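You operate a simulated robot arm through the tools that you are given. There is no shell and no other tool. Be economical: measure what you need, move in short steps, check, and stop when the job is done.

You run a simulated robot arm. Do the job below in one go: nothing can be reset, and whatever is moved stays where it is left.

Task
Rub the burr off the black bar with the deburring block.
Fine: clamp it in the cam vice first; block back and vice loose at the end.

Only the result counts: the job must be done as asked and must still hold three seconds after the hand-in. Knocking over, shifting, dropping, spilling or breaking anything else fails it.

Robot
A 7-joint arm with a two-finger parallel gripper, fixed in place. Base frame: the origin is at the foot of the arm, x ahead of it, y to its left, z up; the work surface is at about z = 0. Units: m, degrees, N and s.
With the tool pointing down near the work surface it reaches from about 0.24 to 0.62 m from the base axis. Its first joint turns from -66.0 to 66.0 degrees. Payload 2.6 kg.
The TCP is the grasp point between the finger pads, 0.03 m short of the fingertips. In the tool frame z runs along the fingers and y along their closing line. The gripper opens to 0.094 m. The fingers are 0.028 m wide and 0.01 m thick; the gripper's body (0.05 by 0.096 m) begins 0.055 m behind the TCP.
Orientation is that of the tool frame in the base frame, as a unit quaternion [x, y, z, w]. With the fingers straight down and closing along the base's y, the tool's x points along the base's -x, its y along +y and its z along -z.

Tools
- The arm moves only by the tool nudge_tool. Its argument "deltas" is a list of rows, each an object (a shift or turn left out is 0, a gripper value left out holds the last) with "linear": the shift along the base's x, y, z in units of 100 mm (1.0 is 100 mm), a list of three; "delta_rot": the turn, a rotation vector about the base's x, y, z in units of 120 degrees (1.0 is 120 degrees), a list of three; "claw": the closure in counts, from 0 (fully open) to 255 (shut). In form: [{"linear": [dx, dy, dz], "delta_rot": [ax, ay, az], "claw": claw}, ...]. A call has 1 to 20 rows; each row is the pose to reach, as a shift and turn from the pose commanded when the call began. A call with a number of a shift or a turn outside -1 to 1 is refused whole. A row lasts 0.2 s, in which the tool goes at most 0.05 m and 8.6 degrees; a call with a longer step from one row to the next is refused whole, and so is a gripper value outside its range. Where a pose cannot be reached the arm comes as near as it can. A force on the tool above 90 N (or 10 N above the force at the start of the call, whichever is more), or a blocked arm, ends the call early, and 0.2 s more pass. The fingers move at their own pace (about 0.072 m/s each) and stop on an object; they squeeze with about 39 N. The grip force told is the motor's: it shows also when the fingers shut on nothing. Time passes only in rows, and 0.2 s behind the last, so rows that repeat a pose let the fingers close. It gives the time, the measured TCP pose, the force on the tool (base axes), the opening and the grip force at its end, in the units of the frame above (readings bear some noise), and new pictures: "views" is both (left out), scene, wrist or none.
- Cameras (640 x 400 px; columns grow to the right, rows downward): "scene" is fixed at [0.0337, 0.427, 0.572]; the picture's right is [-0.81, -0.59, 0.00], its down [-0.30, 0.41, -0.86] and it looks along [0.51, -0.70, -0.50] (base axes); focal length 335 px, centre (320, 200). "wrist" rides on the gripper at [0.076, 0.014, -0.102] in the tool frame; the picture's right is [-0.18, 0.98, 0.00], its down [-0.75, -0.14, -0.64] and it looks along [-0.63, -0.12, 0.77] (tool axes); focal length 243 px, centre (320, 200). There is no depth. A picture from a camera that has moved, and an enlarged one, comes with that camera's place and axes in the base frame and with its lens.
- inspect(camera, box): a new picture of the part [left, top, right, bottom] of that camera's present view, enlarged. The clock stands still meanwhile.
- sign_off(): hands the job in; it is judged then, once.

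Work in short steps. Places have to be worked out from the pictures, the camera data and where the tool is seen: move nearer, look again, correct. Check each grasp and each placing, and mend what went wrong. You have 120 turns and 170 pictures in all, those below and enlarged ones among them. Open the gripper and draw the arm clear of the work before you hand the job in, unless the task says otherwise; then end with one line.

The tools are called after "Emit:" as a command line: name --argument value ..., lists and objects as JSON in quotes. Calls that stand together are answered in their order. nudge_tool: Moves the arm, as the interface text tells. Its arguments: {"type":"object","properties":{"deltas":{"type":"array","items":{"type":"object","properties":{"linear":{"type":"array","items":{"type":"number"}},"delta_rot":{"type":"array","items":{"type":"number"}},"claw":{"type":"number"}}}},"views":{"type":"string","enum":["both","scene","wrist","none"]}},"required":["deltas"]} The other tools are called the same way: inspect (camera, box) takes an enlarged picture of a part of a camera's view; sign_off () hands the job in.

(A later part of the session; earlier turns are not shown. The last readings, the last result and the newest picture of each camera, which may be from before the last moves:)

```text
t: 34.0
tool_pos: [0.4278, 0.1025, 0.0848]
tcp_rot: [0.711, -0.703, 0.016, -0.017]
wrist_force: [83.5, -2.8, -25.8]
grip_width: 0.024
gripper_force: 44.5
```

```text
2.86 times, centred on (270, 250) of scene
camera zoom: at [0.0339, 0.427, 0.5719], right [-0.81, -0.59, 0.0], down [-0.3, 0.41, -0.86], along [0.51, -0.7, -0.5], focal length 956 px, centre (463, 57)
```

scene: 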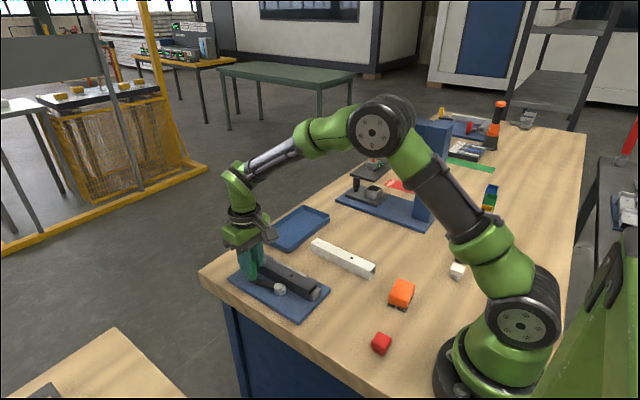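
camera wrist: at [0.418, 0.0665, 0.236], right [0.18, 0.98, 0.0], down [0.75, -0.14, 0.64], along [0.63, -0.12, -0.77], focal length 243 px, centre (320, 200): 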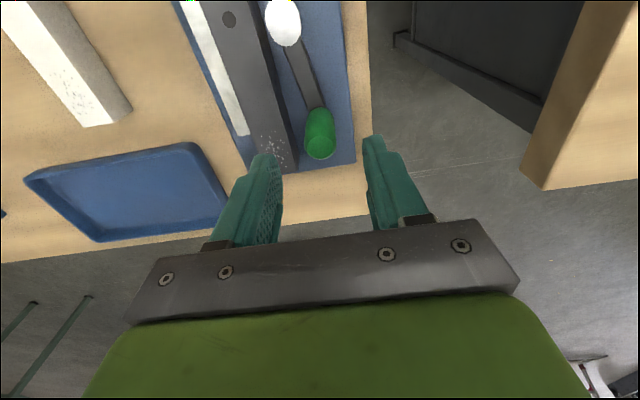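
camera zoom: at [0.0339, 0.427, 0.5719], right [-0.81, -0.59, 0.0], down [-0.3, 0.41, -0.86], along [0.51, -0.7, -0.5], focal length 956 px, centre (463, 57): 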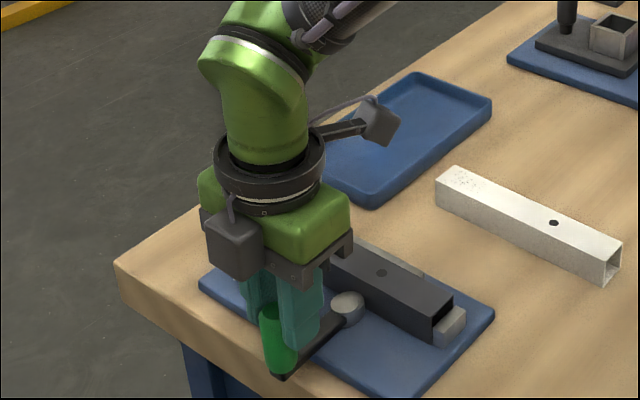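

The lever stopped hard at about 90° from its pivot (83 N): the cam seems clamped. I relax the push slightly, open and look at whether it stays.

Emit:
nudge_tool --deltas '[{"linear": [0.02, 0, -0.02]}, {"linear": [0.04, 0, -0.02]}, {"linear": [0.04, 0, -0.02]}]' --views "both"

Emit:
inspect --camera "scene" --box '[200, 180, 340, 320]'

```text
t: 34.8
tool_pos: [0.4266, 0.1027, 0.0846]
tcp_rot: [0.708, -0.706, 0.012, -0.013]
wrist_force: [47.7, -14.3, 24.6]
grip_width: 0.0239
gripper_force: 44.7
camera wrist: at [0.41, 0.0269, 0.1881], right [-0.98, 0.18, -0.04], down [0.12, 0.75, 0.65], along [0.14, 0.63, -0.76], focal length 243 px, centre (320, 200)
```

scene: 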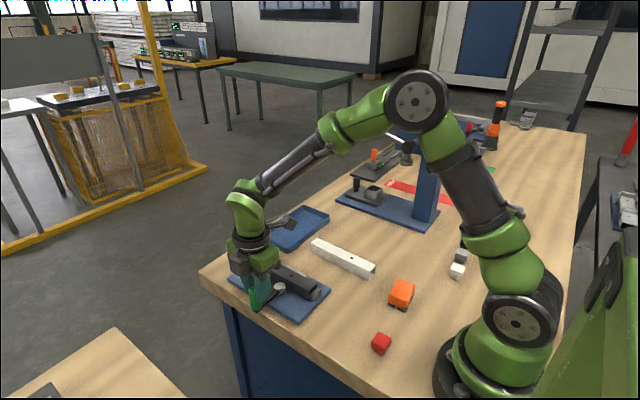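
wrist: 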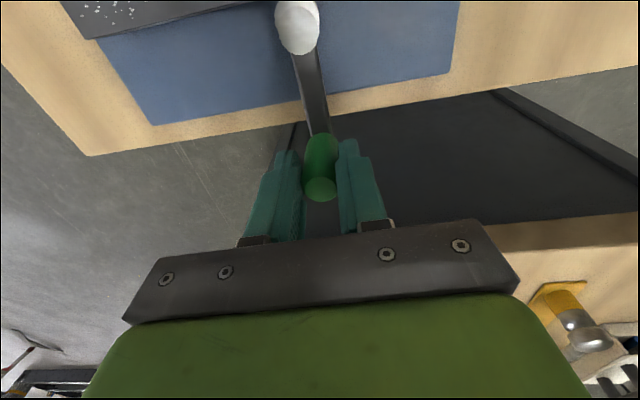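

```text
2.86 times, centred on (270, 250) of scene
camera zoom: at [0.0336, 0.427, 0.572], right [-0.81, -0.59, 0.0], down [-0.3, 0.41, -0.86], along [0.51, -0.7, -0.5], focal length 956 px, centre (463, 57)
```

zoom: 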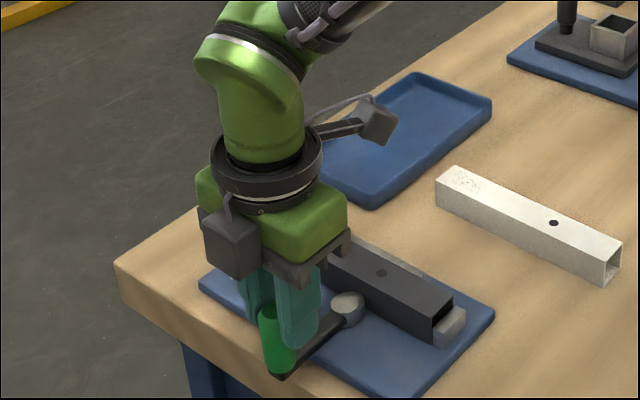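

Force is halving as I back off and the lever stays. I relax a bit more and open the gripper.

Emit:
nudge_tool --deltas '[{"linear": [0.03, -0.01, 0]}, {"linear": [0.05, -0.015, 0]}, {"linear": [0.05, -0.015, 0]}]' --views "none"

Emit:
nudge_tool --deltas '[{"linear": [0, 0, 0], "claw": 140}, {"linear": [0, 0, 0], "claw": 140}, {"linear": [0, 0, 0], "claw": 140}]' --views "wrist"

```text
t: 35.6
tool_pos: [0.4284, 0.1036, 0.0849]
tcp_rot: [0.708, -0.706, 0.008, -0.011]
wrist_force: [31.4, -12.3, 30.1]
grip_width: 0.0236
gripper_force: 44.9
```

```text
t: 36.4
tool_pos: [0.4209, 0.1035, 0.0786]
tcp_rot: [0.707, -0.707, -0.001, 0.0]
wrist_force: [1.4, 2.4, 0.7]
grip_width: 0.0429
gripper_force: 0.3
camera wrist: at [0.4068, 0.028, 0.1823], right [-0.98, 0.18, 0.0], down [0.14, 0.75, 0.64], along [0.12, 0.63, -0.77], focal length 243 px, centre (320, 200)
```

wrist: 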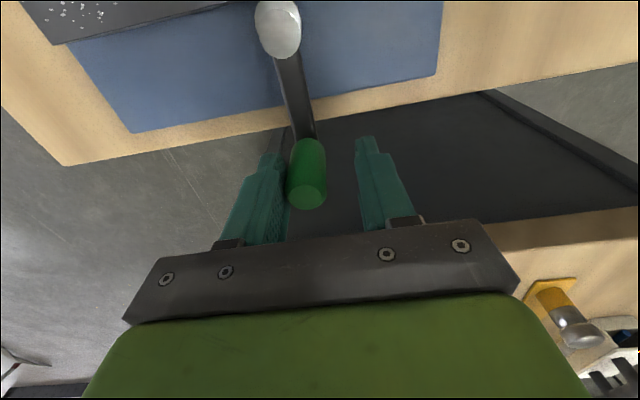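

The lever stays put when released. I centre the fingers on the handle, rise clear, and inspect the clamped state.

Emit:
nudge_tool --deltas '[{"linear": [0.06, 0, 0], "claw": 115}, {"linear": [0.06, 0, 0.2], "claw": 115}, {"linear": [0.06, 0, 0.5], "claw": 115}, {"linear": [0, -0.2, 0.9], "claw": 115}, {"linear": [-0.2, -0.6, 1.0], "claw": 115}, {"linear": [-0.4, -1.0, 1.0], "claw": 115}, {"linear": [-0.6, -1.0, 1.0], "claw": 115}]' --views "none"

Emit:
nudge_tool --deltas '[{"linear": [-0.1, 0, 0.1], "delta_rot": [0, 0, -0.07]}, {"linear": [-0.3, 0, 0.2], "delta_rot": [0, 0, -0.14]}, {"linear": [-0.5, 0, 0.3], "delta_rot": [0, 0, -0.21]}, {"linear": [-0.7, 0, 0.3], "delta_rot": [0, 0, -0.28]}, {"linear": [-0.7, 0, 0.3], "delta_rot": [0, 0, -0.35]}, {"linear": [-0.7, 0, 0.3], "delta_rot": [0, 0, -0.42]}, {"linear": [-0.7, 0, 0.3], "delta_rot": [0, 0, -0.49]}, {"linear": [-0.7, 0, 0.3], "delta_rot": [0, 0, -0.56]}, {"linear": [-0.7, 0, 0.3], "delta_rot": [0, 0, -0.63]}, {"linear": [-0.7, 0, 0.3], "delta_rot": [0, 0, -0.7]}, {"linear": [-0.7, 0, 0.3], "delta_rot": [0, 0, -0.75]}, {"linear": [-0.7, 0, 0.3], "delta_rot": [0, 0, -0.75]}]' --views "both"

Emit:
inspect --camera "scene" --box '[220, 220, 360, 330]'

```text
t: 38.0
tool_pos: [0.3613, 0.0032, 0.1803]
tcp_rot: [-0.707, 0.707, 0.001, 0.0]
wrist_force: [0.3, 0.0, -0.1]
grip_width: 0.0519
gripper_force: 0.0
```

```text
t: 40.6
tool_pos: [0.291, 0.0039, 0.2088]
tcp_rot: [0.001, 1.0, 0.0, 0.0]
wrist_force: [-0.1, 1.1, 0.1]
grip_width: 0.0516
gripper_force: 0.1
camera wrist: at [0.2152, 0.0187, 0.3122], right [0.19, 0.98, 0.0], down [0.75, -0.14, 0.64], along [0.63, -0.12, -0.77], focal length 243 px, centre (320, 200)
```

scene: 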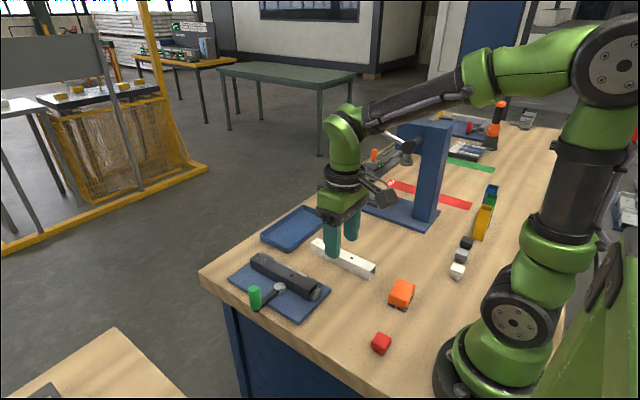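
wrist: 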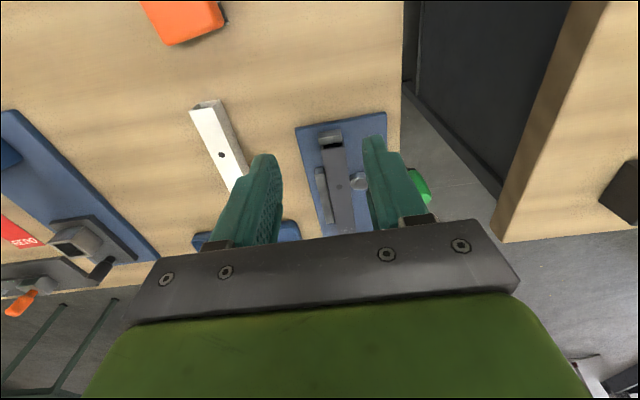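

```text
3.64 times, centred on (290, 275) of scene
camera zoom: at [0.0337, 0.427, 0.572], right [-0.81, -0.59, 0.0], down [-0.3, 0.41, -0.86], along [0.51, -0.7, -0.5], focal length 1217 px, centre (429, -73)
```

zoom: 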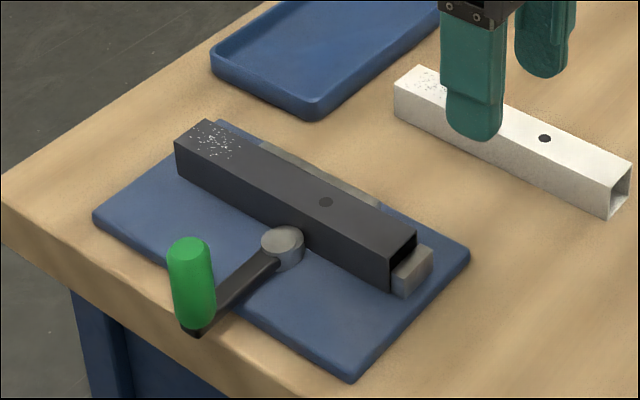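

Lever now stands across, at about 90°. I check in close-up that the cam bears on the bar and the bar on the jaw.

Emit:
inspect --camera "wrist" --box '[290, 110, 400, 240]'

Emit:
inspect --camera "scene" --box '[250, 245, 330, 305]'

```text
3.08 times, centred on (345, 175) of wrist
camera zoom: at [0.2152, 0.0187, 0.3122], right [0.19, 0.98, 0.0], down [0.75, -0.14, 0.64], along [0.63, -0.12, -0.77], focal length 746 px, centre (243, 277)
```

zoom: 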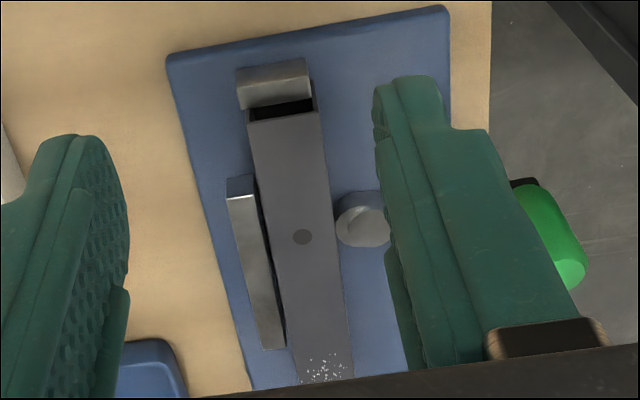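

```text
6.67 times, centred on (290, 275) of scene
camera zoom: at [0.0337, 0.427, 0.572], right [-0.81, -0.59, 0.0], down [-0.3, 0.41, -0.86], along [0.51, -0.7, -0.5], focal length 2232 px, centre (520, -300)
```

zoom: 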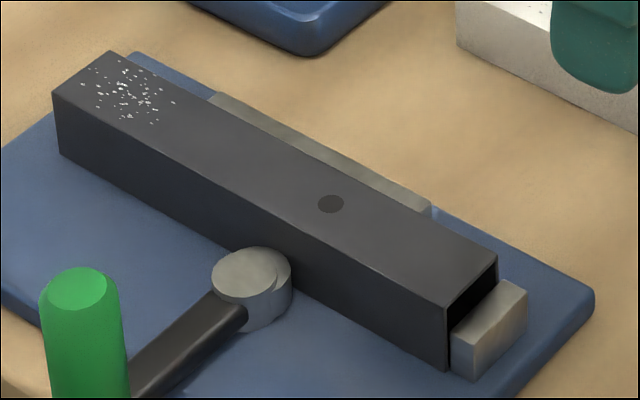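

The cam touches the bar; a thin dark strip shows at the jaw. I check it from the jaw side on the way to the block.

Emit:
nudge_tool --deltas '[{"linear": [0.2, -0.4, 0]}, {"linear": [0.4, -0.8, 0]}, {"linear": [0.5, -1.0, 0]}, {"linear": [0.5, -1.0, 0]}]' --views "wrist"

Emit:
inspect --camera "wrist" --box '[390, 50, 570, 220]'

```text
t: 41.6
tool_pos: [0.3404, -0.0971, 0.209]
tcp_rot: [0.0, 1.0, 0.0, 0.0]
wrist_force: [-0.1, -0.5, 0.0]
grip_width: 0.0514
gripper_force: 0.1
camera wrist: at [0.2654, -0.0816, 0.3128], right [0.18, 0.98, 0.0], down [0.75, -0.14, 0.64], along [0.63, -0.12, -0.77], focal length 243 px, centre (320, 200)
```

wrist: 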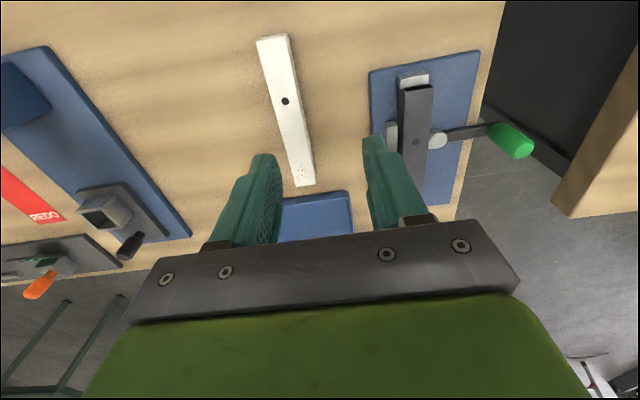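

```text
2.35 times, centred on (480, 135) of wrist
camera zoom: at [0.2654, -0.0816, 0.3128], right [0.18, 0.98, 0.0], down [0.75, -0.14, 0.64], along [0.63, -0.12, -0.77], focal length 571 px, centre (-56, 353)
```

zoom: 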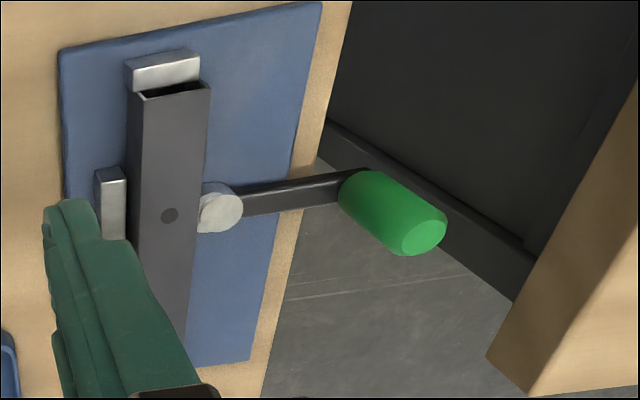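

The bar is flush on the jaw and the lever is at 90°: clamped. Now I move to view the orange block.

Emit:
nudge_tool --deltas '[{"linear": [-0.3, -0.05, 0]}, {"linear": [-0.6, -0.1, 0]}, {"linear": [-0.8, -0.1, 0]}, {"linear": [-0.8, -0.1, 0]}]' --views "wrist"

Emit:
inspect --camera "wrist" --box '[230, 0, 430, 140]'

Emit:
inspect --camera "scene" --box '[370, 260, 430, 320]'

```text
t: 42.6
tool_pos: [0.2622, -0.1045, 0.2091]
tcp_rot: [0.0, 1.0, 0.0, 0.001]
wrist_force: [-0.4, 0.0, -0.5]
grip_width: 0.0519
gripper_force: 0.1
camera wrist: at [0.1857, -0.0898, 0.3123], right [0.18, 0.98, 0.0], down [0.75, -0.14, 0.64], along [0.63, -0.12, -0.77], focal length 243 px, centre (320, 200)
```

wrist: 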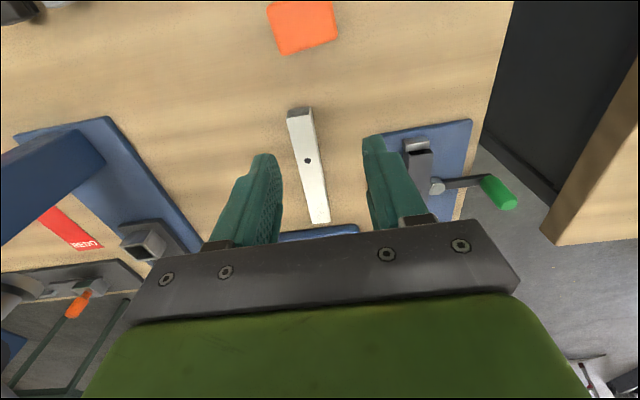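

```text
2.86 times, centred on (330, 70) of wrist
camera zoom: at [0.1857, -0.0898, 0.3123], right [0.18, 0.98, 0.0], down [0.75, -0.14, 0.64], along [0.63, -0.12, -0.77], focal length 693 px, centre (291, 571)
```

zoom: 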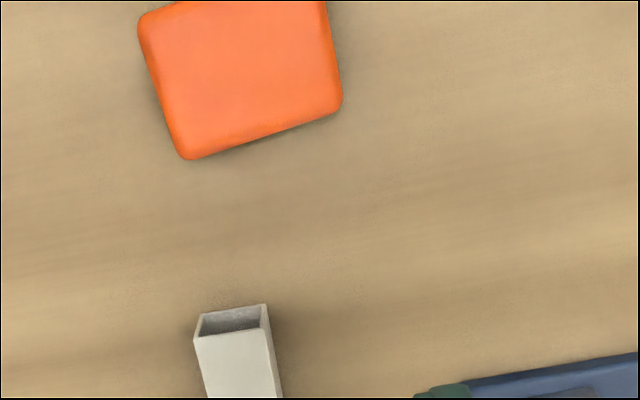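

```text
6.67 times, centred on (400, 290) of scene
camera zoom: at [0.0337, 0.427, 0.572], right [-0.81, -0.59, 0.0], down [-0.3, 0.41, -0.86], along [0.51, -0.7, -0.5], focal length 2232 px, centre (-213, -400)
```

zoom: 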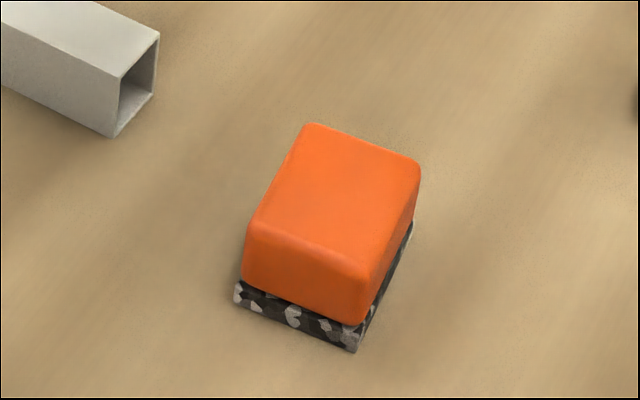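

The block measures about 40×54 mm, centre ≈(0.202, −0.109), yaw ≈ +6.5°, height ≈34 mm; that is right at the reach limit. I open up, turn 6.5° and go part-way down over it.

Emit:
nudge_tool --deltas '[{"linear": [-0.2, 0, -0.2], "delta_rot": [0, 0, 0.054], "claw": 0}, {"linear": [-0.4, -0.02, -0.5], "delta_rot": [0, 0, 0.054], "claw": 0}, {"linear": [-0.55, -0.04, -0.9], "delta_rot": [0, 0, 0.054], "claw": 0}, {"linear": [-0.55, -0.04, -1.0], "delta_rot": [0, 0, 0.054], "claw": 0}, {"linear": [-0.55, -0.04, -1.0], "delta_rot": [0, 0, 0.054], "claw": 0}]' --views "both"

Emit:
inspect --camera "scene" --box '[340, 210, 460, 330]'

```text
t: 43.8
tool_pos: [0.2044, -0.1112, 0.1079]
tcp_rot: [-0.057, 0.998, 0.0, 0.0]
wrist_force: [0.1, 0.4, -0.1]
grip_width: 0.0938
gripper_force: 0.0
camera wrist: at [0.1277, -0.1054, 0.2128], right [0.07, 1.0, 0.0], down [0.76, -0.06, 0.64], along [0.64, -0.05, -0.77], focal length 243 px, centre (320, 200)
```

scene: 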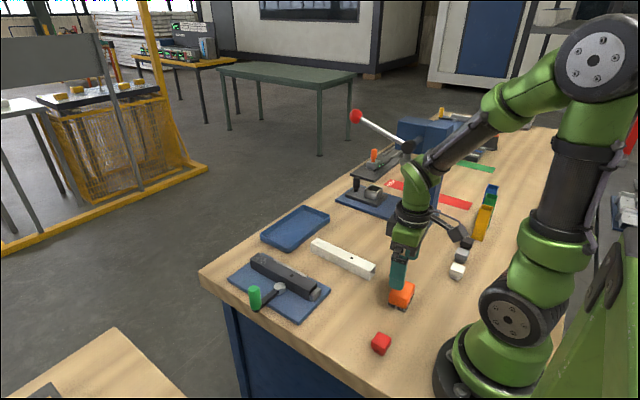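
wrist: 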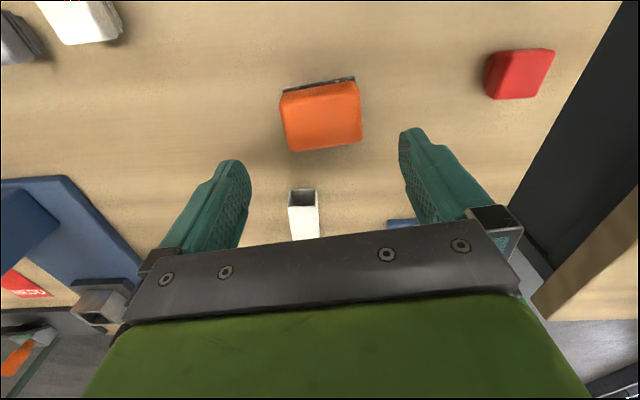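

```text
3.33 times, centred on (400, 270) of scene
camera zoom: at [0.0337, 0.427, 0.572], right [-0.81, -0.59, 0.0], down [-0.3, 0.41, -0.86], along [0.51, -0.7, -0.5], focal length 1116 px, centre (53, -33)
```

zoom: 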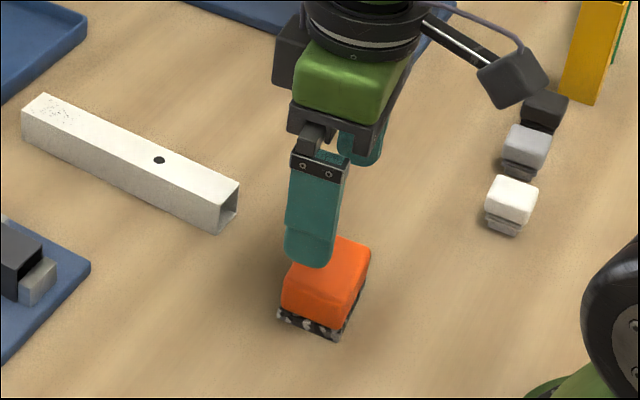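

The pose was reached; block centre ≈(0.200, −0.109). I shift 4 mm back and descend to z≈0.040.

Emit:
nudge_tool --deltas '[{"linear": [-0.04, 0, -0.2]}, {"linear": [-0.04, 0, -0.45]}, {"linear": [-0.04, 0, -0.6]}, {"linear": [-0.04, 0, -0.68]}, {"linear": [-0.04, 0, -0.68]}]' --views "wrist"

Emit:
inspect --camera "scene" --box '[340, 210, 460, 330]'

```text
t: 45.0
tool_pos: [0.2027, -0.109, 0.0398]
tcp_rot: [-0.057, 0.998, 0.0, 0.0]
wrist_force: [-0.8, -0.6, 0.3]
grip_width: 0.0941
gripper_force: 0.0
camera wrist: at [0.1258, -0.1033, 0.1434], right [0.07, 1.0, 0.0], down [0.76, -0.06, 0.64], along [0.64, -0.05, -0.77], focal length 243 px, centre (320, 200)
```

wrist: 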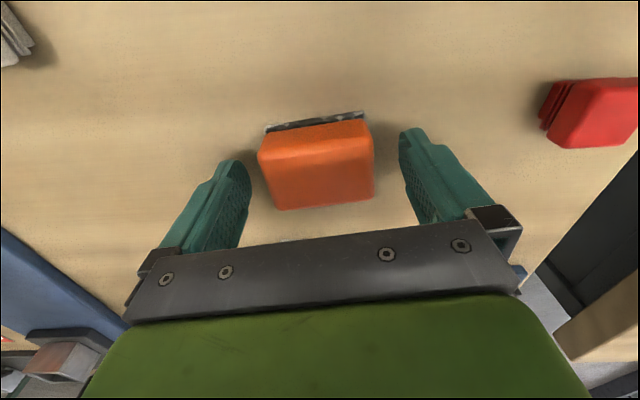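

```text
3.33 times, centred on (400, 270) of scene
camera zoom: at [0.0337, 0.427, 0.572], right [-0.81, -0.59, 0.0], down [-0.3, 0.41, -0.86], along [0.51, -0.7, -0.5], focal length 1116 px, centre (53, -33)
```

zoom: 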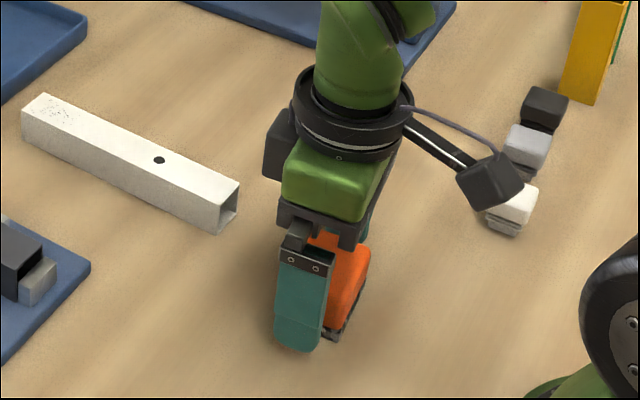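

Straddling the block. I close.

Emit:
nudge_tool --deltas '[{"claw": 255}, {"claw": 255}, {"claw": 255}, {"claw": 255}, {"claw": 255}]' --views "wrist"

Emit:
nudge_tool --deltas '[{"linear": [0, 0, 0.1]}, {"linear": [0, 0, 0.25]}, {"linear": [0, 0, 0.45]}, {"linear": [0, 0, 0.7]}, {"linear": [0, 0, 0.9]}, {"linear": [0, 0, 0.9]}]' --views "both"

Emit:
inspect --camera "scene" --box '[340, 150, 460, 270]'

```text
t: 46.2
tool_pos: [0.2037, -0.11, 0.0395]
tcp_rot: [-0.057, 0.998, 0.0, 0.002]
wrist_force: [-2.3, 4.7, 44.1]
grip_width: 0.0596
gripper_force: 39.1
camera wrist: at [0.1264, -0.1035, 0.144], right [0.07, 1.0, 0.0], down [0.76, -0.05, 0.64], along [0.64, -0.05, -0.76], focal length 243 px, centre (320, 200)
```

wrist: 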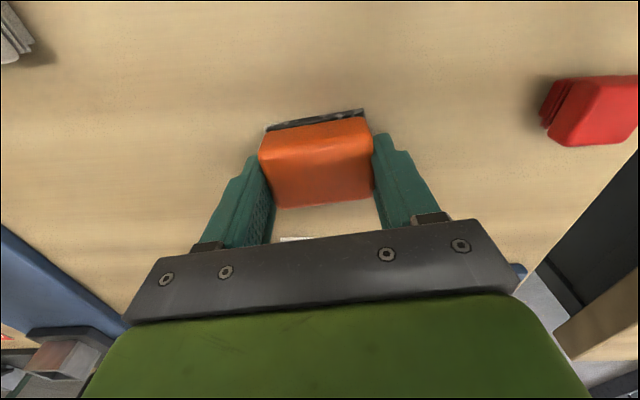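

```text
t: 47.6
tool_pos: [0.2018, -0.1085, 0.1299]
tcp_rot: [-0.056, 0.998, -0.001, 0.0]
wrist_force: [-0.4, -0.4, -0.7]
grip_width: 0.0594
gripper_force: 38.7
camera wrist: at [0.1241, -0.102, 0.2332], right [0.07, 1.0, 0.0], down [0.76, -0.05, 0.64], along [0.64, -0.05, -0.77], focal length 243 px, centre (320, 200)
```

scene: 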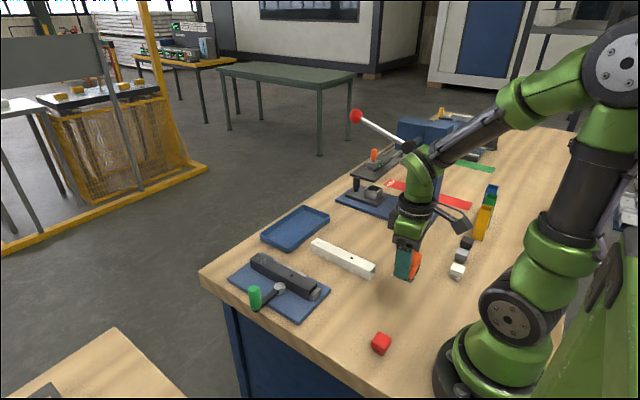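
wrist: 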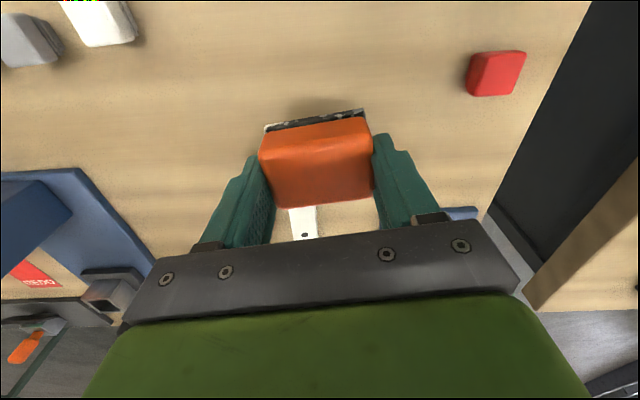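

```text
3.33 times, centred on (400, 210) of scene
camera zoom: at [0.0337, 0.427, 0.572], right [-0.81, -0.59, 0.0], down [-0.3, 0.41, -0.86], along [0.51, -0.7, -0.5], focal length 1116 px, centre (53, 167)
```

zoom: 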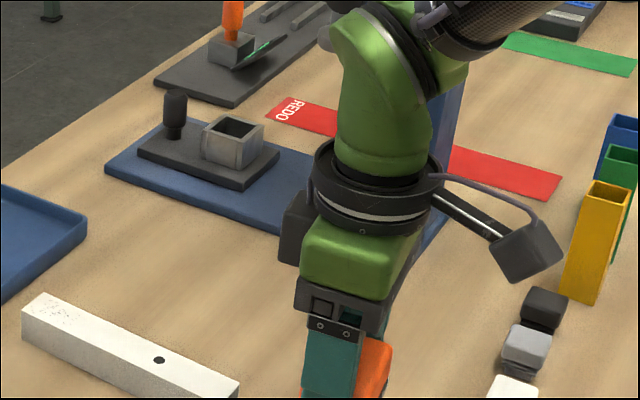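

The block is held (59.5 mm). I carry it toward the clamped bar, turning it square.

Emit:
nudge_tool --deltas '[{"linear": [0.2, 0.05, 0.05], "delta_rot": [0, 0, -0.02]}, {"linear": [0.5, 0.15, 0.15], "delta_rot": [0, 0, -0.054]}, {"linear": [0.8, 0.25, 0.2], "delta_rot": [0, 0, -0.054]}, {"linear": [1.0, 0.35, 0.2], "delta_rot": [0, 0, -0.054]}]' --views "none"

Emit:
nudge_tool --deltas '[{"linear": [0.3, 0.1, 0]}, {"linear": [0.6, 0.25, 0]}, {"linear": [0.9, 0.4, 0]}, {"linear": [1.0, 0.4, 0]}]' --views "none"

Emit:
nudge_tool --deltas '[{"linear": [0.3, 0.1, 0]}, {"linear": [0.6, 0.25, 0]}, {"linear": [0.9, 0.38, 0]}, {"linear": [1.0, 0.4, 0]}, {"linear": [1.0, 0.4, 0]}]' --views "both"

Emit:
inspect --camera "scene" --box '[200, 180, 340, 320]'

```text
t: 48.6
tool_pos: [0.3025, -0.0734, 0.1517]
tcp_rot: [0.001, 1.0, 0.0, 0.0]
wrist_force: [-0.1, -0.2, -1.2]
grip_width: 0.0595
gripper_force: 39.2
```

```text
t: 49.6
tool_pos: [0.4028, -0.0319, 0.1513]
tcp_rot: [-0.001, 1.0, 0.0, 0.0]
wrist_force: [0.2, -0.2, -0.3]
grip_width: 0.0594
gripper_force: 39.2
```

```text
t: 50.8
tool_pos: [0.5045, 0.0055, 0.1494]
tcp_rot: [0.0, 1.0, 0.0, -0.001]
wrist_force: [-0.2, 0.3, -0.5]
grip_width: 0.0595
gripper_force: 38.9
camera wrist: at [0.4273, 0.0196, 0.2536], right [0.18, 0.98, 0.0], down [0.75, -0.14, 0.64], along [0.63, -0.12, -0.77], focal length 243 px, centre (320, 200)
```

scene: 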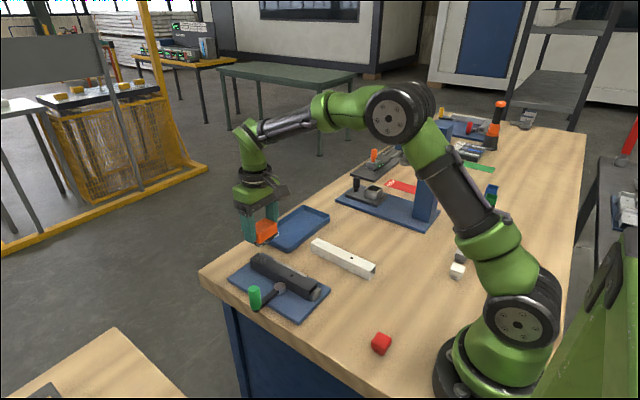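
wrist: 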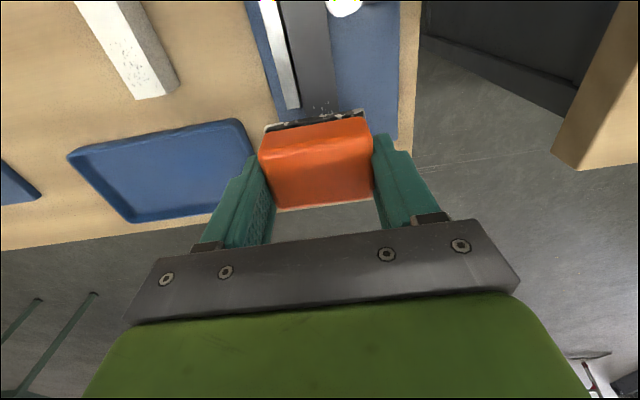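

```text
2.86 times, centred on (270, 250) of scene
camera zoom: at [0.0337, 0.427, 0.572], right [-0.81, -0.59, 0.0], down [-0.3, 0.41, -0.86], along [0.51, -0.7, -0.5], focal length 956 px, centre (463, 57)
```

zoom: 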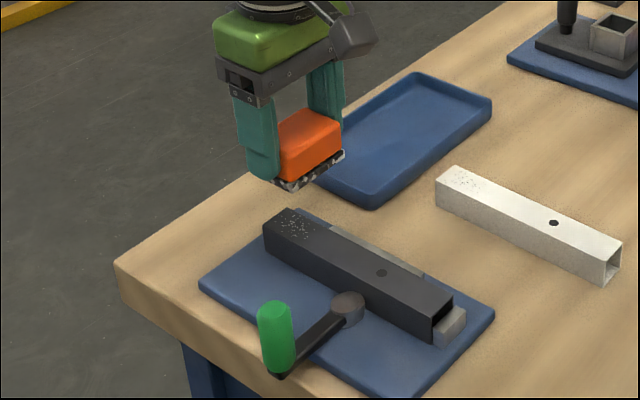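

Burr starts at about x≈0.50, bar centre y≈0.005. I lower to just above the bar, then seek contact in small steps.

Emit:
nudge_tool --deltas '[{"linear": [0.08, 0, -0.2]}, {"linear": [0.08, 0, -0.4]}, {"linear": [0.08, 0, -0.55]}, {"linear": [0.08, 0, -0.65]}, {"linear": [0.08, 0, -0.65]}]' --views "none"

Emit:
nudge_tool --deltas '[{"linear": [0, 0, -0.02]}, {"linear": [0, 0, -0.035]}, {"linear": [0, 0, -0.05]}, {"linear": [0, 0, -0.06]}, {"linear": [0, 0, -0.06]}]' --views "none"

Emit:
inspect --camera "scene" --box '[220, 200, 340, 320]'

```text
t: 52.0
tool_pos: [0.5108, 0.0055, 0.085]
tcp_rot: [0.0, 1.0, 0.0, 0.001]
wrist_force: [0.0, 0.1, -0.9]
grip_width: 0.0596
gripper_force: 39.1
```

```text
t: 53.2
tool_pos: [0.5138, 0.005, 0.0825]
tcp_rot: [-0.001, 1.0, 0.0, 0.003]
wrist_force: [-10.0, 1.0, 33.4]
grip_width: 0.0594
gripper_force: 39.3
```

```text
3.33 times, centred on (280, 260) of scene
camera zoom: at [0.0335, 0.427, 0.572], right [-0.81, -0.59, 0.0], down [-0.3, 0.41, -0.86], along [0.51, -0.7, -0.5], focal length 1116 px, centre (453, 0)
```

zoom: 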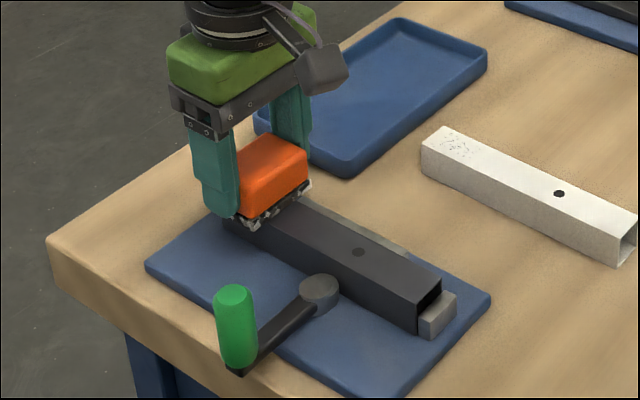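

Contact at 33 N. I ease off 1 mm and stroke back and forth along the burr.

Emit:
nudge_tool --deltas '[{"linear": [0.08, 0, 0.01]}, {"linear": [0.16, 0, 0.01]}, {"linear": [0.08, 0, 0.01]}, {"linear": [0, 0, 0.01]}, {"linear": [-0.08, 0, 0.01]}, {"linear": [-0.16, 0, 0.01]}, {"linear": [-0.08, 0, 0.01]}, {"linear": [0, 0, 0.01]}, {"linear": [0.08, 0, 0.01]}, {"linear": [0.16, 0, 0.01]}, {"linear": [0.08, 0, 0.01]}, {"linear": [0, 0, 0.01]}, {"linear": [-0.08, 0, 0.01]}, {"linear": [-0.16, 0, 0.01]}, {"linear": [-0.08, 0, 0.01]}, {"linear": [0, 0, 0.01]}]' --views "none"

Emit:
inspect --camera "scene" --box '[220, 200, 340, 320]'

```text
t: 56.6
tool_pos: [0.511, 0.0068, 0.0828]
tcp_rot: [0.001, 1.0, 0.0, 0.0]
wrist_force: [-10.3, -0.3, 27.9]
grip_width: 0.0596
gripper_force: 39.9
```

```text
3.33 times, centred on (280, 260) of scene
camera zoom: at [0.0335, 0.427, 0.572], right [-0.81, -0.59, 0.0], down [-0.3, 0.41, -0.86], along [0.51, -0.7, -0.5], focal length 1116 px, centre (453, 0)
```

zoom: 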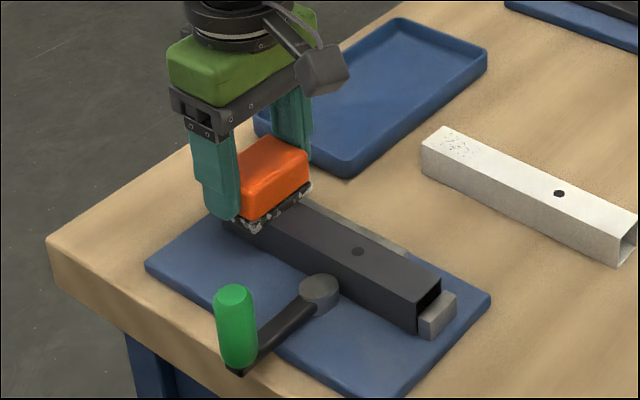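

Strokes went well and everything is stable. I lift and move back to see the burr area.

Emit:
nudge_tool --deltas '[{"linear": [0, 0, 0.1]}, {"linear": [0, 0, 0.3]}, {"linear": [-0.1, 0, 0.5]}, {"linear": [-0.4, 0, 0.7]}, {"linear": [-0.8, 0, 0.7]}, {"linear": [-0.8, 0, 0.7]}]' --views "none"

Emit:
inspect --camera "scene" --box '[240, 230, 330, 310]'

```text
t: 58.0
tool_pos: [0.4274, 0.0073, 0.1512]
tcp_rot: [0.0, 1.0, 0.0, 0.0]
wrist_force: [-0.2, -0.2, -0.9]
grip_width: 0.0596
gripper_force: 38.9
```

```text
5.00 times, centred on (285, 270) of scene
camera zoom: at [0.0337, 0.427, 0.572], right [-0.81, -0.59, 0.0], down [-0.3, 0.41, -0.86], along [0.51, -0.7, -0.5], focal length 1674 px, centre (495, -150)
```

zoom: 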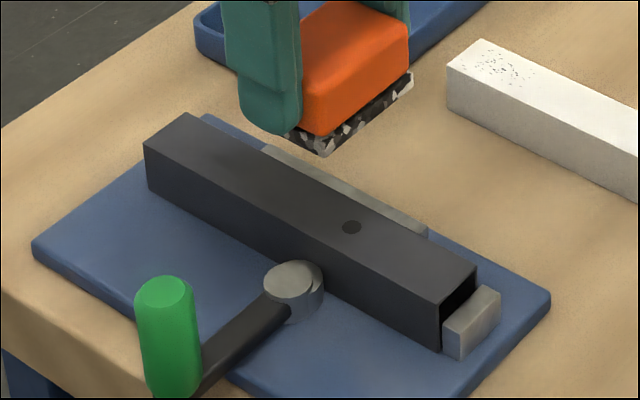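

The burr is gone. I carry the block back to where it stood.

Emit:
nudge_tool --deltas '[{"linear": [-0.3, -0.15, 0]}, {"linear": [-0.6, -0.35, 0]}, {"linear": [-0.9, -0.55, 0]}, {"linear": [-1.0, -0.6, 0]}]' --views "none"

Emit:
nudge_tool --deltas '[{"linear": [-0.3, -0.15, 0], "delta_rot": [0, 0, 0.02]}, {"linear": [-0.6, -0.35, 0], "delta_rot": [0, 0, 0.04]}, {"linear": [-0.9, -0.5, 0], "delta_rot": [0, 0, 0.054]}, {"linear": [-1.0, -0.55, 0], "delta_rot": [0, 0, 0.054]}]' --views "none"

Emit:
nudge_tool --deltas '[{"linear": [-0.2, 0, -0.2]}, {"linear": [-0.28, 0, -0.5]}, {"linear": [-0.28, 0, -0.8]}, {"linear": [-0.28, 0, -1.0]}, {"linear": [-0.28, 0, -1.0]}]' --views "both"

Emit:
inspect --camera "scene" --box '[340, 210, 460, 330]'

```text
t: 59.0
tool_pos: [0.3285, -0.0548, 0.15]
tcp_rot: [0.0, 1.0, 0.0, -0.001]
wrist_force: [-0.1, 0.4, -1.2]
grip_width: 0.0595
gripper_force: 39.2
```

```text
t: 60.0
tool_pos: [0.2294, -0.109, 0.1501]
tcp_rot: [-0.057, 0.998, 0.0, 0.0]
wrist_force: [-1.4, 0.5, -1.5]
grip_width: 0.0596
gripper_force: 39.0
```

```text
t: 61.2
tool_pos: [0.2028, -0.109, 0.053]
tcp_rot: [-0.057, 0.998, 0.0, -0.001]
wrist_force: [0.7, 0.0, -0.8]
grip_width: 0.0593
gripper_force: 39.1
camera wrist: at [0.1262, -0.1034, 0.156], right [0.07, 1.0, 0.0], down [0.76, -0.06, 0.64], along [0.64, -0.05, -0.77], focal length 243 px, centre (320, 200)
```

scene: 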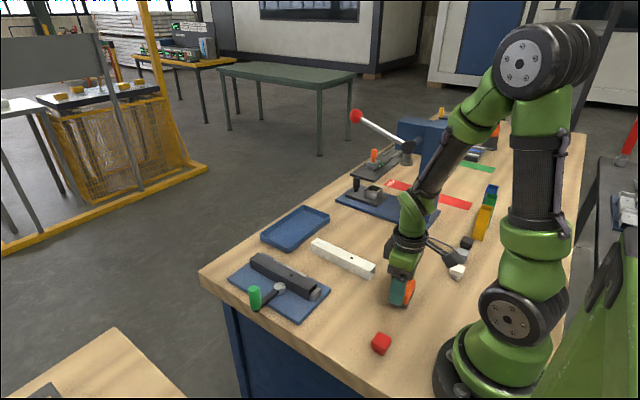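
wrist: 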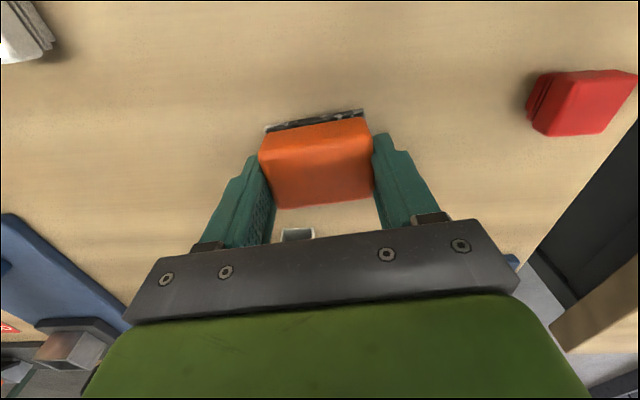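

```text
3.33 times, centred on (400, 270) of scene
camera zoom: at [0.0337, 0.427, 0.572], right [-0.81, -0.59, 0.0], down [-0.3, 0.41, -0.86], along [0.51, -0.7, -0.5], focal length 1116 px, centre (53, -33)
```

zoom: 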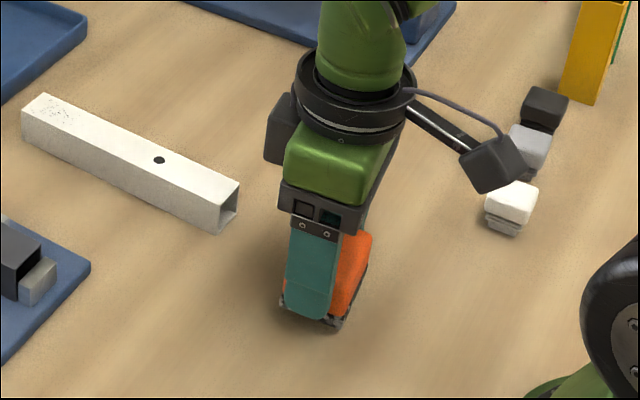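

Over the original spot. I lower in small steps to contact.

Emit:
nudge_tool --deltas '[{"linear": [0, 0, -0.04]}, {"linear": [0, 0, -0.07]}, {"linear": [0, 0, -0.085]}, {"linear": [0, 0, -0.095]}, {"linear": [0, 0, -0.095]}]' --views "none"

```text
t: 62.4
tool_pos: [0.2028, -0.1105, 0.0426]
tcp_rot: [-0.057, 0.998, 0.0, 0.0]
wrist_force: [-0.5, 0.5, -1.4]
grip_width: 0.0596
gripper_force: 39.1
```

Not yet touching; a little lower.

Emit:
nudge_tool --deltas '[{"linear": [0, 0, -0.01]}, {"linear": [0, 0, -0.02]}, {"linear": [0, 0, -0.025]}, {"linear": [0, 0, -0.025]}]' --views "none"

```text
t: 63.3
tool_pos: [0.2025, -0.1081, 0.0403]
tcp_rot: [-0.056, 0.998, 0.003, 0.001]
wrist_force: [-5.8, 3.1, 19.5]
grip_width: 0.0595
gripper_force: 39.3
stopped in row 4: the force on the tool passed its limit (the readings are from after the stop); the commanded pose is now the measured one
```

Contact at 20 N. I open slowly and rise.

Emit:
nudge_tool --deltas '[{"claw": 60}, {"claw": 30}, {"claw": 0}, {"claw": 0}, {"linear": [0, 0, 0.2], "claw": 0}, {"linear": [0, 0, 0.5], "claw": 0}, {"linear": [0, 0, 0.9], "claw": 0}, {"linear": [0, 0, 1.0], "claw": 0}]' --views "wrist"

Emit:
inspect --camera "scene" --box '[370, 260, 430, 320]'

```text
t: 65.1
tool_pos: [0.2042, -0.1084, 0.1392]
tcp_rot: [-0.056, 0.998, 0.001, 0.0]
wrist_force: [0.7, 0.0, -0.2]
grip_width: 0.094
gripper_force: 0.0
camera wrist: at [0.127, -0.1023, 0.2421], right [0.07, 1.0, 0.0], down [0.76, -0.06, 0.64], along [0.64, -0.05, -0.77], focal length 243 px, centre (320, 200)
```

wrist: 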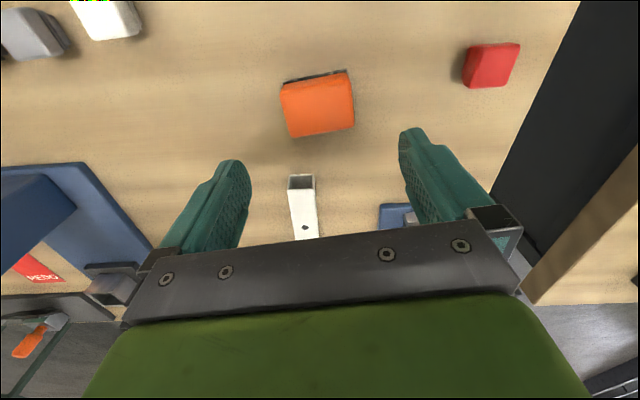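

```text
6.67 times, centred on (400, 290) of scene
camera zoom: at [0.0337, 0.427, 0.572], right [-0.81, -0.59, 0.0], down [-0.3, 0.41, -0.86], along [0.51, -0.7, -0.5], focal length 2232 px, centre (-213, -400)
```

zoom: 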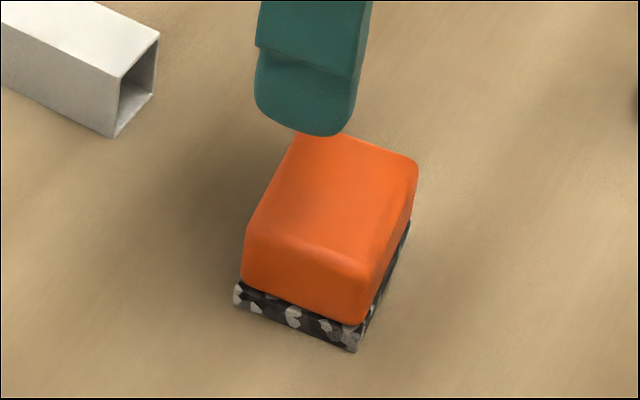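

The block sits exactly as before. Now I go back to the lever, turning the gripper 90° so it can take the handle as before.

Emit:
nudge_tool --deltas '[{"linear": [0.1, 0.1, 0.2], "delta_rot": [0, 0, 0]}, {"linear": [0.3, 0.3, 0.4], "delta_rot": [0, 0, 0.07]}, {"linear": [0.5, 0.5, 0.6], "delta_rot": [0, 0, 0.14]}, {"linear": [0.7, 0.7, 0.6], "delta_rot": [0, 0, 0.21]}, {"linear": [0.9, 0.9, 0.6], "delta_rot": [0, 0, 0.28]}, {"linear": [1.0, 1.0, 0.6], "delta_rot": [0, 0, 0.35]}, {"linear": [1.0, 1.0, 0.6], "delta_rot": [0, 0, 0.42]}, {"linear": [1.0, 1.0, 0.6], "delta_rot": [0, 0, 0.49]}, {"linear": [1.0, 1.0, 0.6], "delta_rot": [0, 0, 0.56]}, {"linear": [1.0, 1.0, 0.6], "delta_rot": [0, 0, 0.63]}, {"linear": [1.0, 1.0, 0.6], "delta_rot": [0, 0, 0.696]}, {"linear": [1.0, 1.0, 0.6], "delta_rot": [0, 0, 0.696]}]' --views "none"

Emit:
nudge_tool --deltas '[{"linear": [0.3, 0.3, 0], "claw": 115}, {"linear": [0.6, 0.6, 0], "claw": 115}, {"linear": [0.9, 0.9, 0], "claw": 115}, {"linear": [1.0, 1.0, 0], "claw": 115}, {"linear": [1.0, 1.0, 0], "claw": 115}]' --views "none"

Emit:
nudge_tool --deltas '[{"linear": [0.235, 0.145, -0.1]}, {"linear": [0.235, 0.145, -0.4]}, {"linear": [0.235, 0.145, -0.65]}, {"linear": [0.235, 0.145, -0.65]}]' --views "both"

```text
t: 67.7
tool_pos: [0.3047, -0.0098, 0.2003]
tcp_rot: [0.708, -0.707, -0.001, 0.0]
wrist_force: [-0.4, 0.7, -0.2]
grip_width: 0.0941
gripper_force: 0.0
```

```text
t: 68.9
tool_pos: [0.4027, 0.0908, 0.2017]
tcp_rot: [-0.707, 0.707, 0.002, 0.0]
wrist_force: [0.7, 0.2, -0.4]
grip_width: 0.0516
gripper_force: 0.0
```

```text
t: 69.9
tool_pos: [0.4281, 0.1052, 0.1369]
tcp_rot: [0.707, -0.707, -0.002, 0.0]
wrist_force: [0.5, -0.3, -0.6]
grip_width: 0.0519
gripper_force: 0.0
camera wrist: at [0.4135, 0.0291, 0.24], right [-0.98, 0.19, 0.0], down [0.14, 0.75, 0.64], along [0.12, 0.63, -0.77], focal length 243 px, centre (320, 200)
```

scene: 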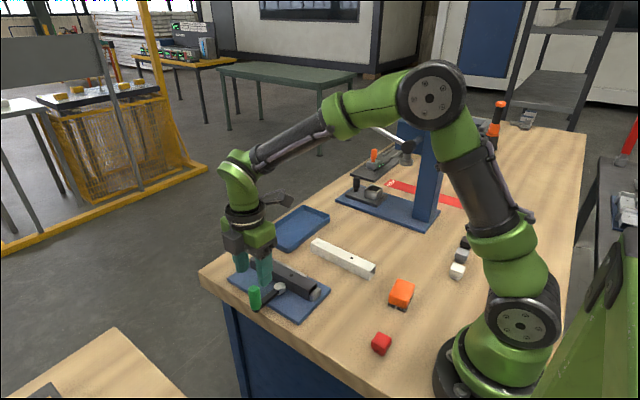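
wrist: 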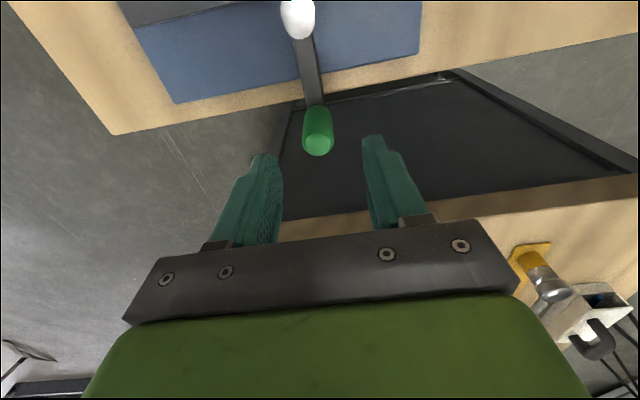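

Handle top is at ≈(0.4295, 0.1065), right under the tool. I descend and grip it.

Emit:
nudge_tool --deltas '[{"linear": [0.015, 0.01, -0.2]}, {"linear": [0.015, 0.01, -0.4]}, {"linear": [0.015, 0.01, -0.545]}, {"linear": [0.015, 0.01, -0.545]}, {"linear": [0.015, 0.01, -0.545], "claw": 255}, {"linear": [0.015, 0.01, -0.545], "claw": 255}, {"linear": [0.015, 0.01, -0.545], "claw": 255}, {"linear": [0.015, 0.01, -0.545], "claw": 255}]' --views "wrist"

```text
t: 71.7
tool_pos: [0.4296, 0.1068, 0.0801]
tcp_rot: [-0.707, 0.707, 0.0, 0.002]
wrist_force: [16.9, 3.0, -8.0]
grip_width: 0.0233
gripper_force: 44.5
camera wrist: at [0.4151, 0.0304, 0.1837], right [-0.98, 0.18, 0.0], down [0.14, 0.75, 0.64], along [0.12, 0.63, -0.77], focal length 243 px, centre (320, 200)
```

wrist: 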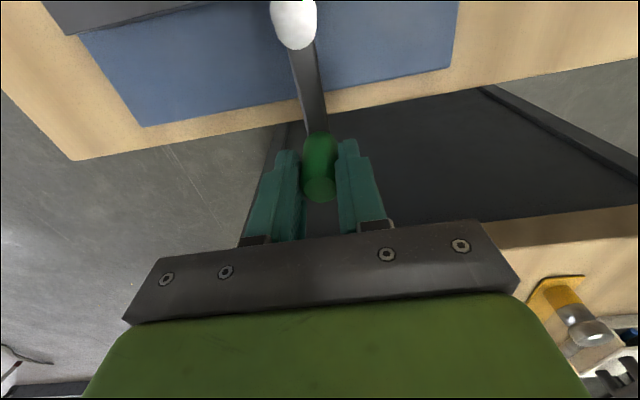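

Gripped. I swing it back clockwise along the arc, first about 37°.

Emit:
nudge_tool --deltas '[{"linear": [0.045, -0.003, 0], "delta_rot": [0, 0, -0.031]}, {"linear": [0.091, -0.009, 0], "delta_rot": [0, 0, -0.0625]}, {"linear": [0.18, -0.029, 0], "delta_rot": [0, 0, -0.125]}, {"linear": [0.266, -0.061, 0], "delta_rot": [0, 0, -0.1875]}, {"linear": [0.346, -0.104, 0], "delta_rot": [0, 0, -0.25]}, {"linear": [0.421, -0.157, 0], "delta_rot": [0, 0, -0.3125]}, {"linear": [0.421, -0.157, 0], "delta_rot": [0, 0, -0.3125]}]' --views "none"

Emit:
inspect --camera "scene" --box '[200, 180, 340, 320]'

```text
t: 73.3
tool_pos: [0.4697, 0.0923, 0.0812]
tcp_rot: [-0.443, 0.897, 0.002, 0.003]
wrist_force: [15.4, 22.4, -16.3]
grip_width: 0.0231
gripper_force: 45.1
```

```text
2.86 times, centred on (270, 250) of scene
camera zoom: at [0.0338, 0.427, 0.5719], right [-0.81, -0.59, 0.0], down [-0.3, 0.41, -0.86], along [0.51, -0.7, -0.5], focal length 956 px, centre (463, 57)
```

zoom: 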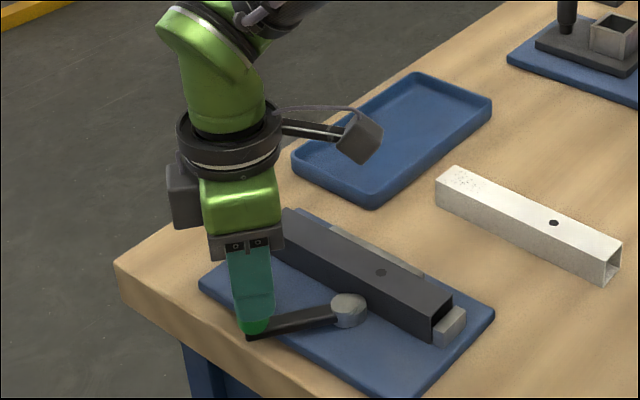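

Released smoothly. I continue back to the lever's starting position with a slightly larger radius.

Emit:
nudge_tool --deltas '[{"linear": [0.073, -0.056, 0], "delta_rot": [0, 0, -0.0625]}, {"linear": [0.132, -0.127, 0], "delta_rot": [0, 0, -0.125]}, {"linear": [0.18, -0.206, 0], "delta_rot": [0, 0, -0.1875]}, {"linear": [0.213, -0.291, 0], "delta_rot": [0, 0, -0.25]}, {"linear": [0.231, -0.381, 0], "delta_rot": [0, 0, -0.3125]}, {"linear": [0.232, -0.398, 0], "delta_rot": [0, 0, -0.324]}, {"linear": [0.232, -0.398, 0], "delta_rot": [0, 0, -0.324]}]' --views "wrist"

Emit:
inspect --camera "scene" --box '[200, 180, 340, 320]'

```text
t: 74.9
tool_pos: [0.495, 0.0497, 0.0809]
tcp_rot: [-0.118, 0.993, 0.001, 0.002]
wrist_force: [16.4, 5.5, -3.9]
grip_width: 0.023
gripper_force: 44.4
camera wrist: at [0.4166, 0.0463, 0.1844], right [-0.05, 1.0, 0.0], down [0.76, 0.04, 0.64], along [0.64, 0.03, -0.76], focal length 243 px, centre (320, 200)
```

wrist: 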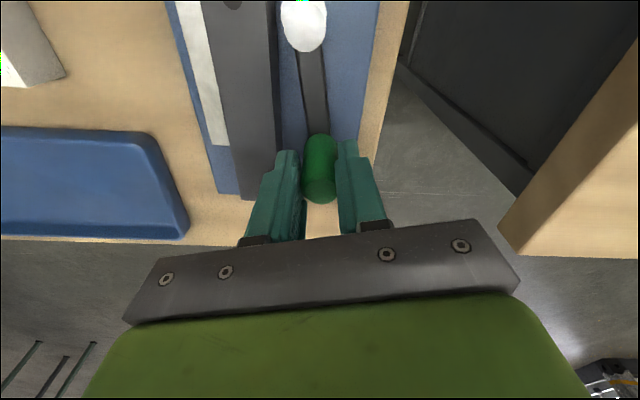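

```text
2.86 times, centred on (270, 250) of scene
camera zoom: at [0.0337, 0.427, 0.5719], right [-0.81, -0.59, 0.0], down [-0.3, 0.41, -0.86], along [0.51, -0.7, -0.5], focal length 956 px, centre (463, 57)
```

zoom: 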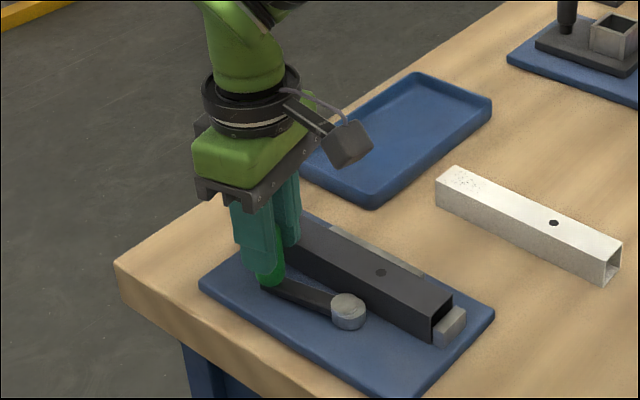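

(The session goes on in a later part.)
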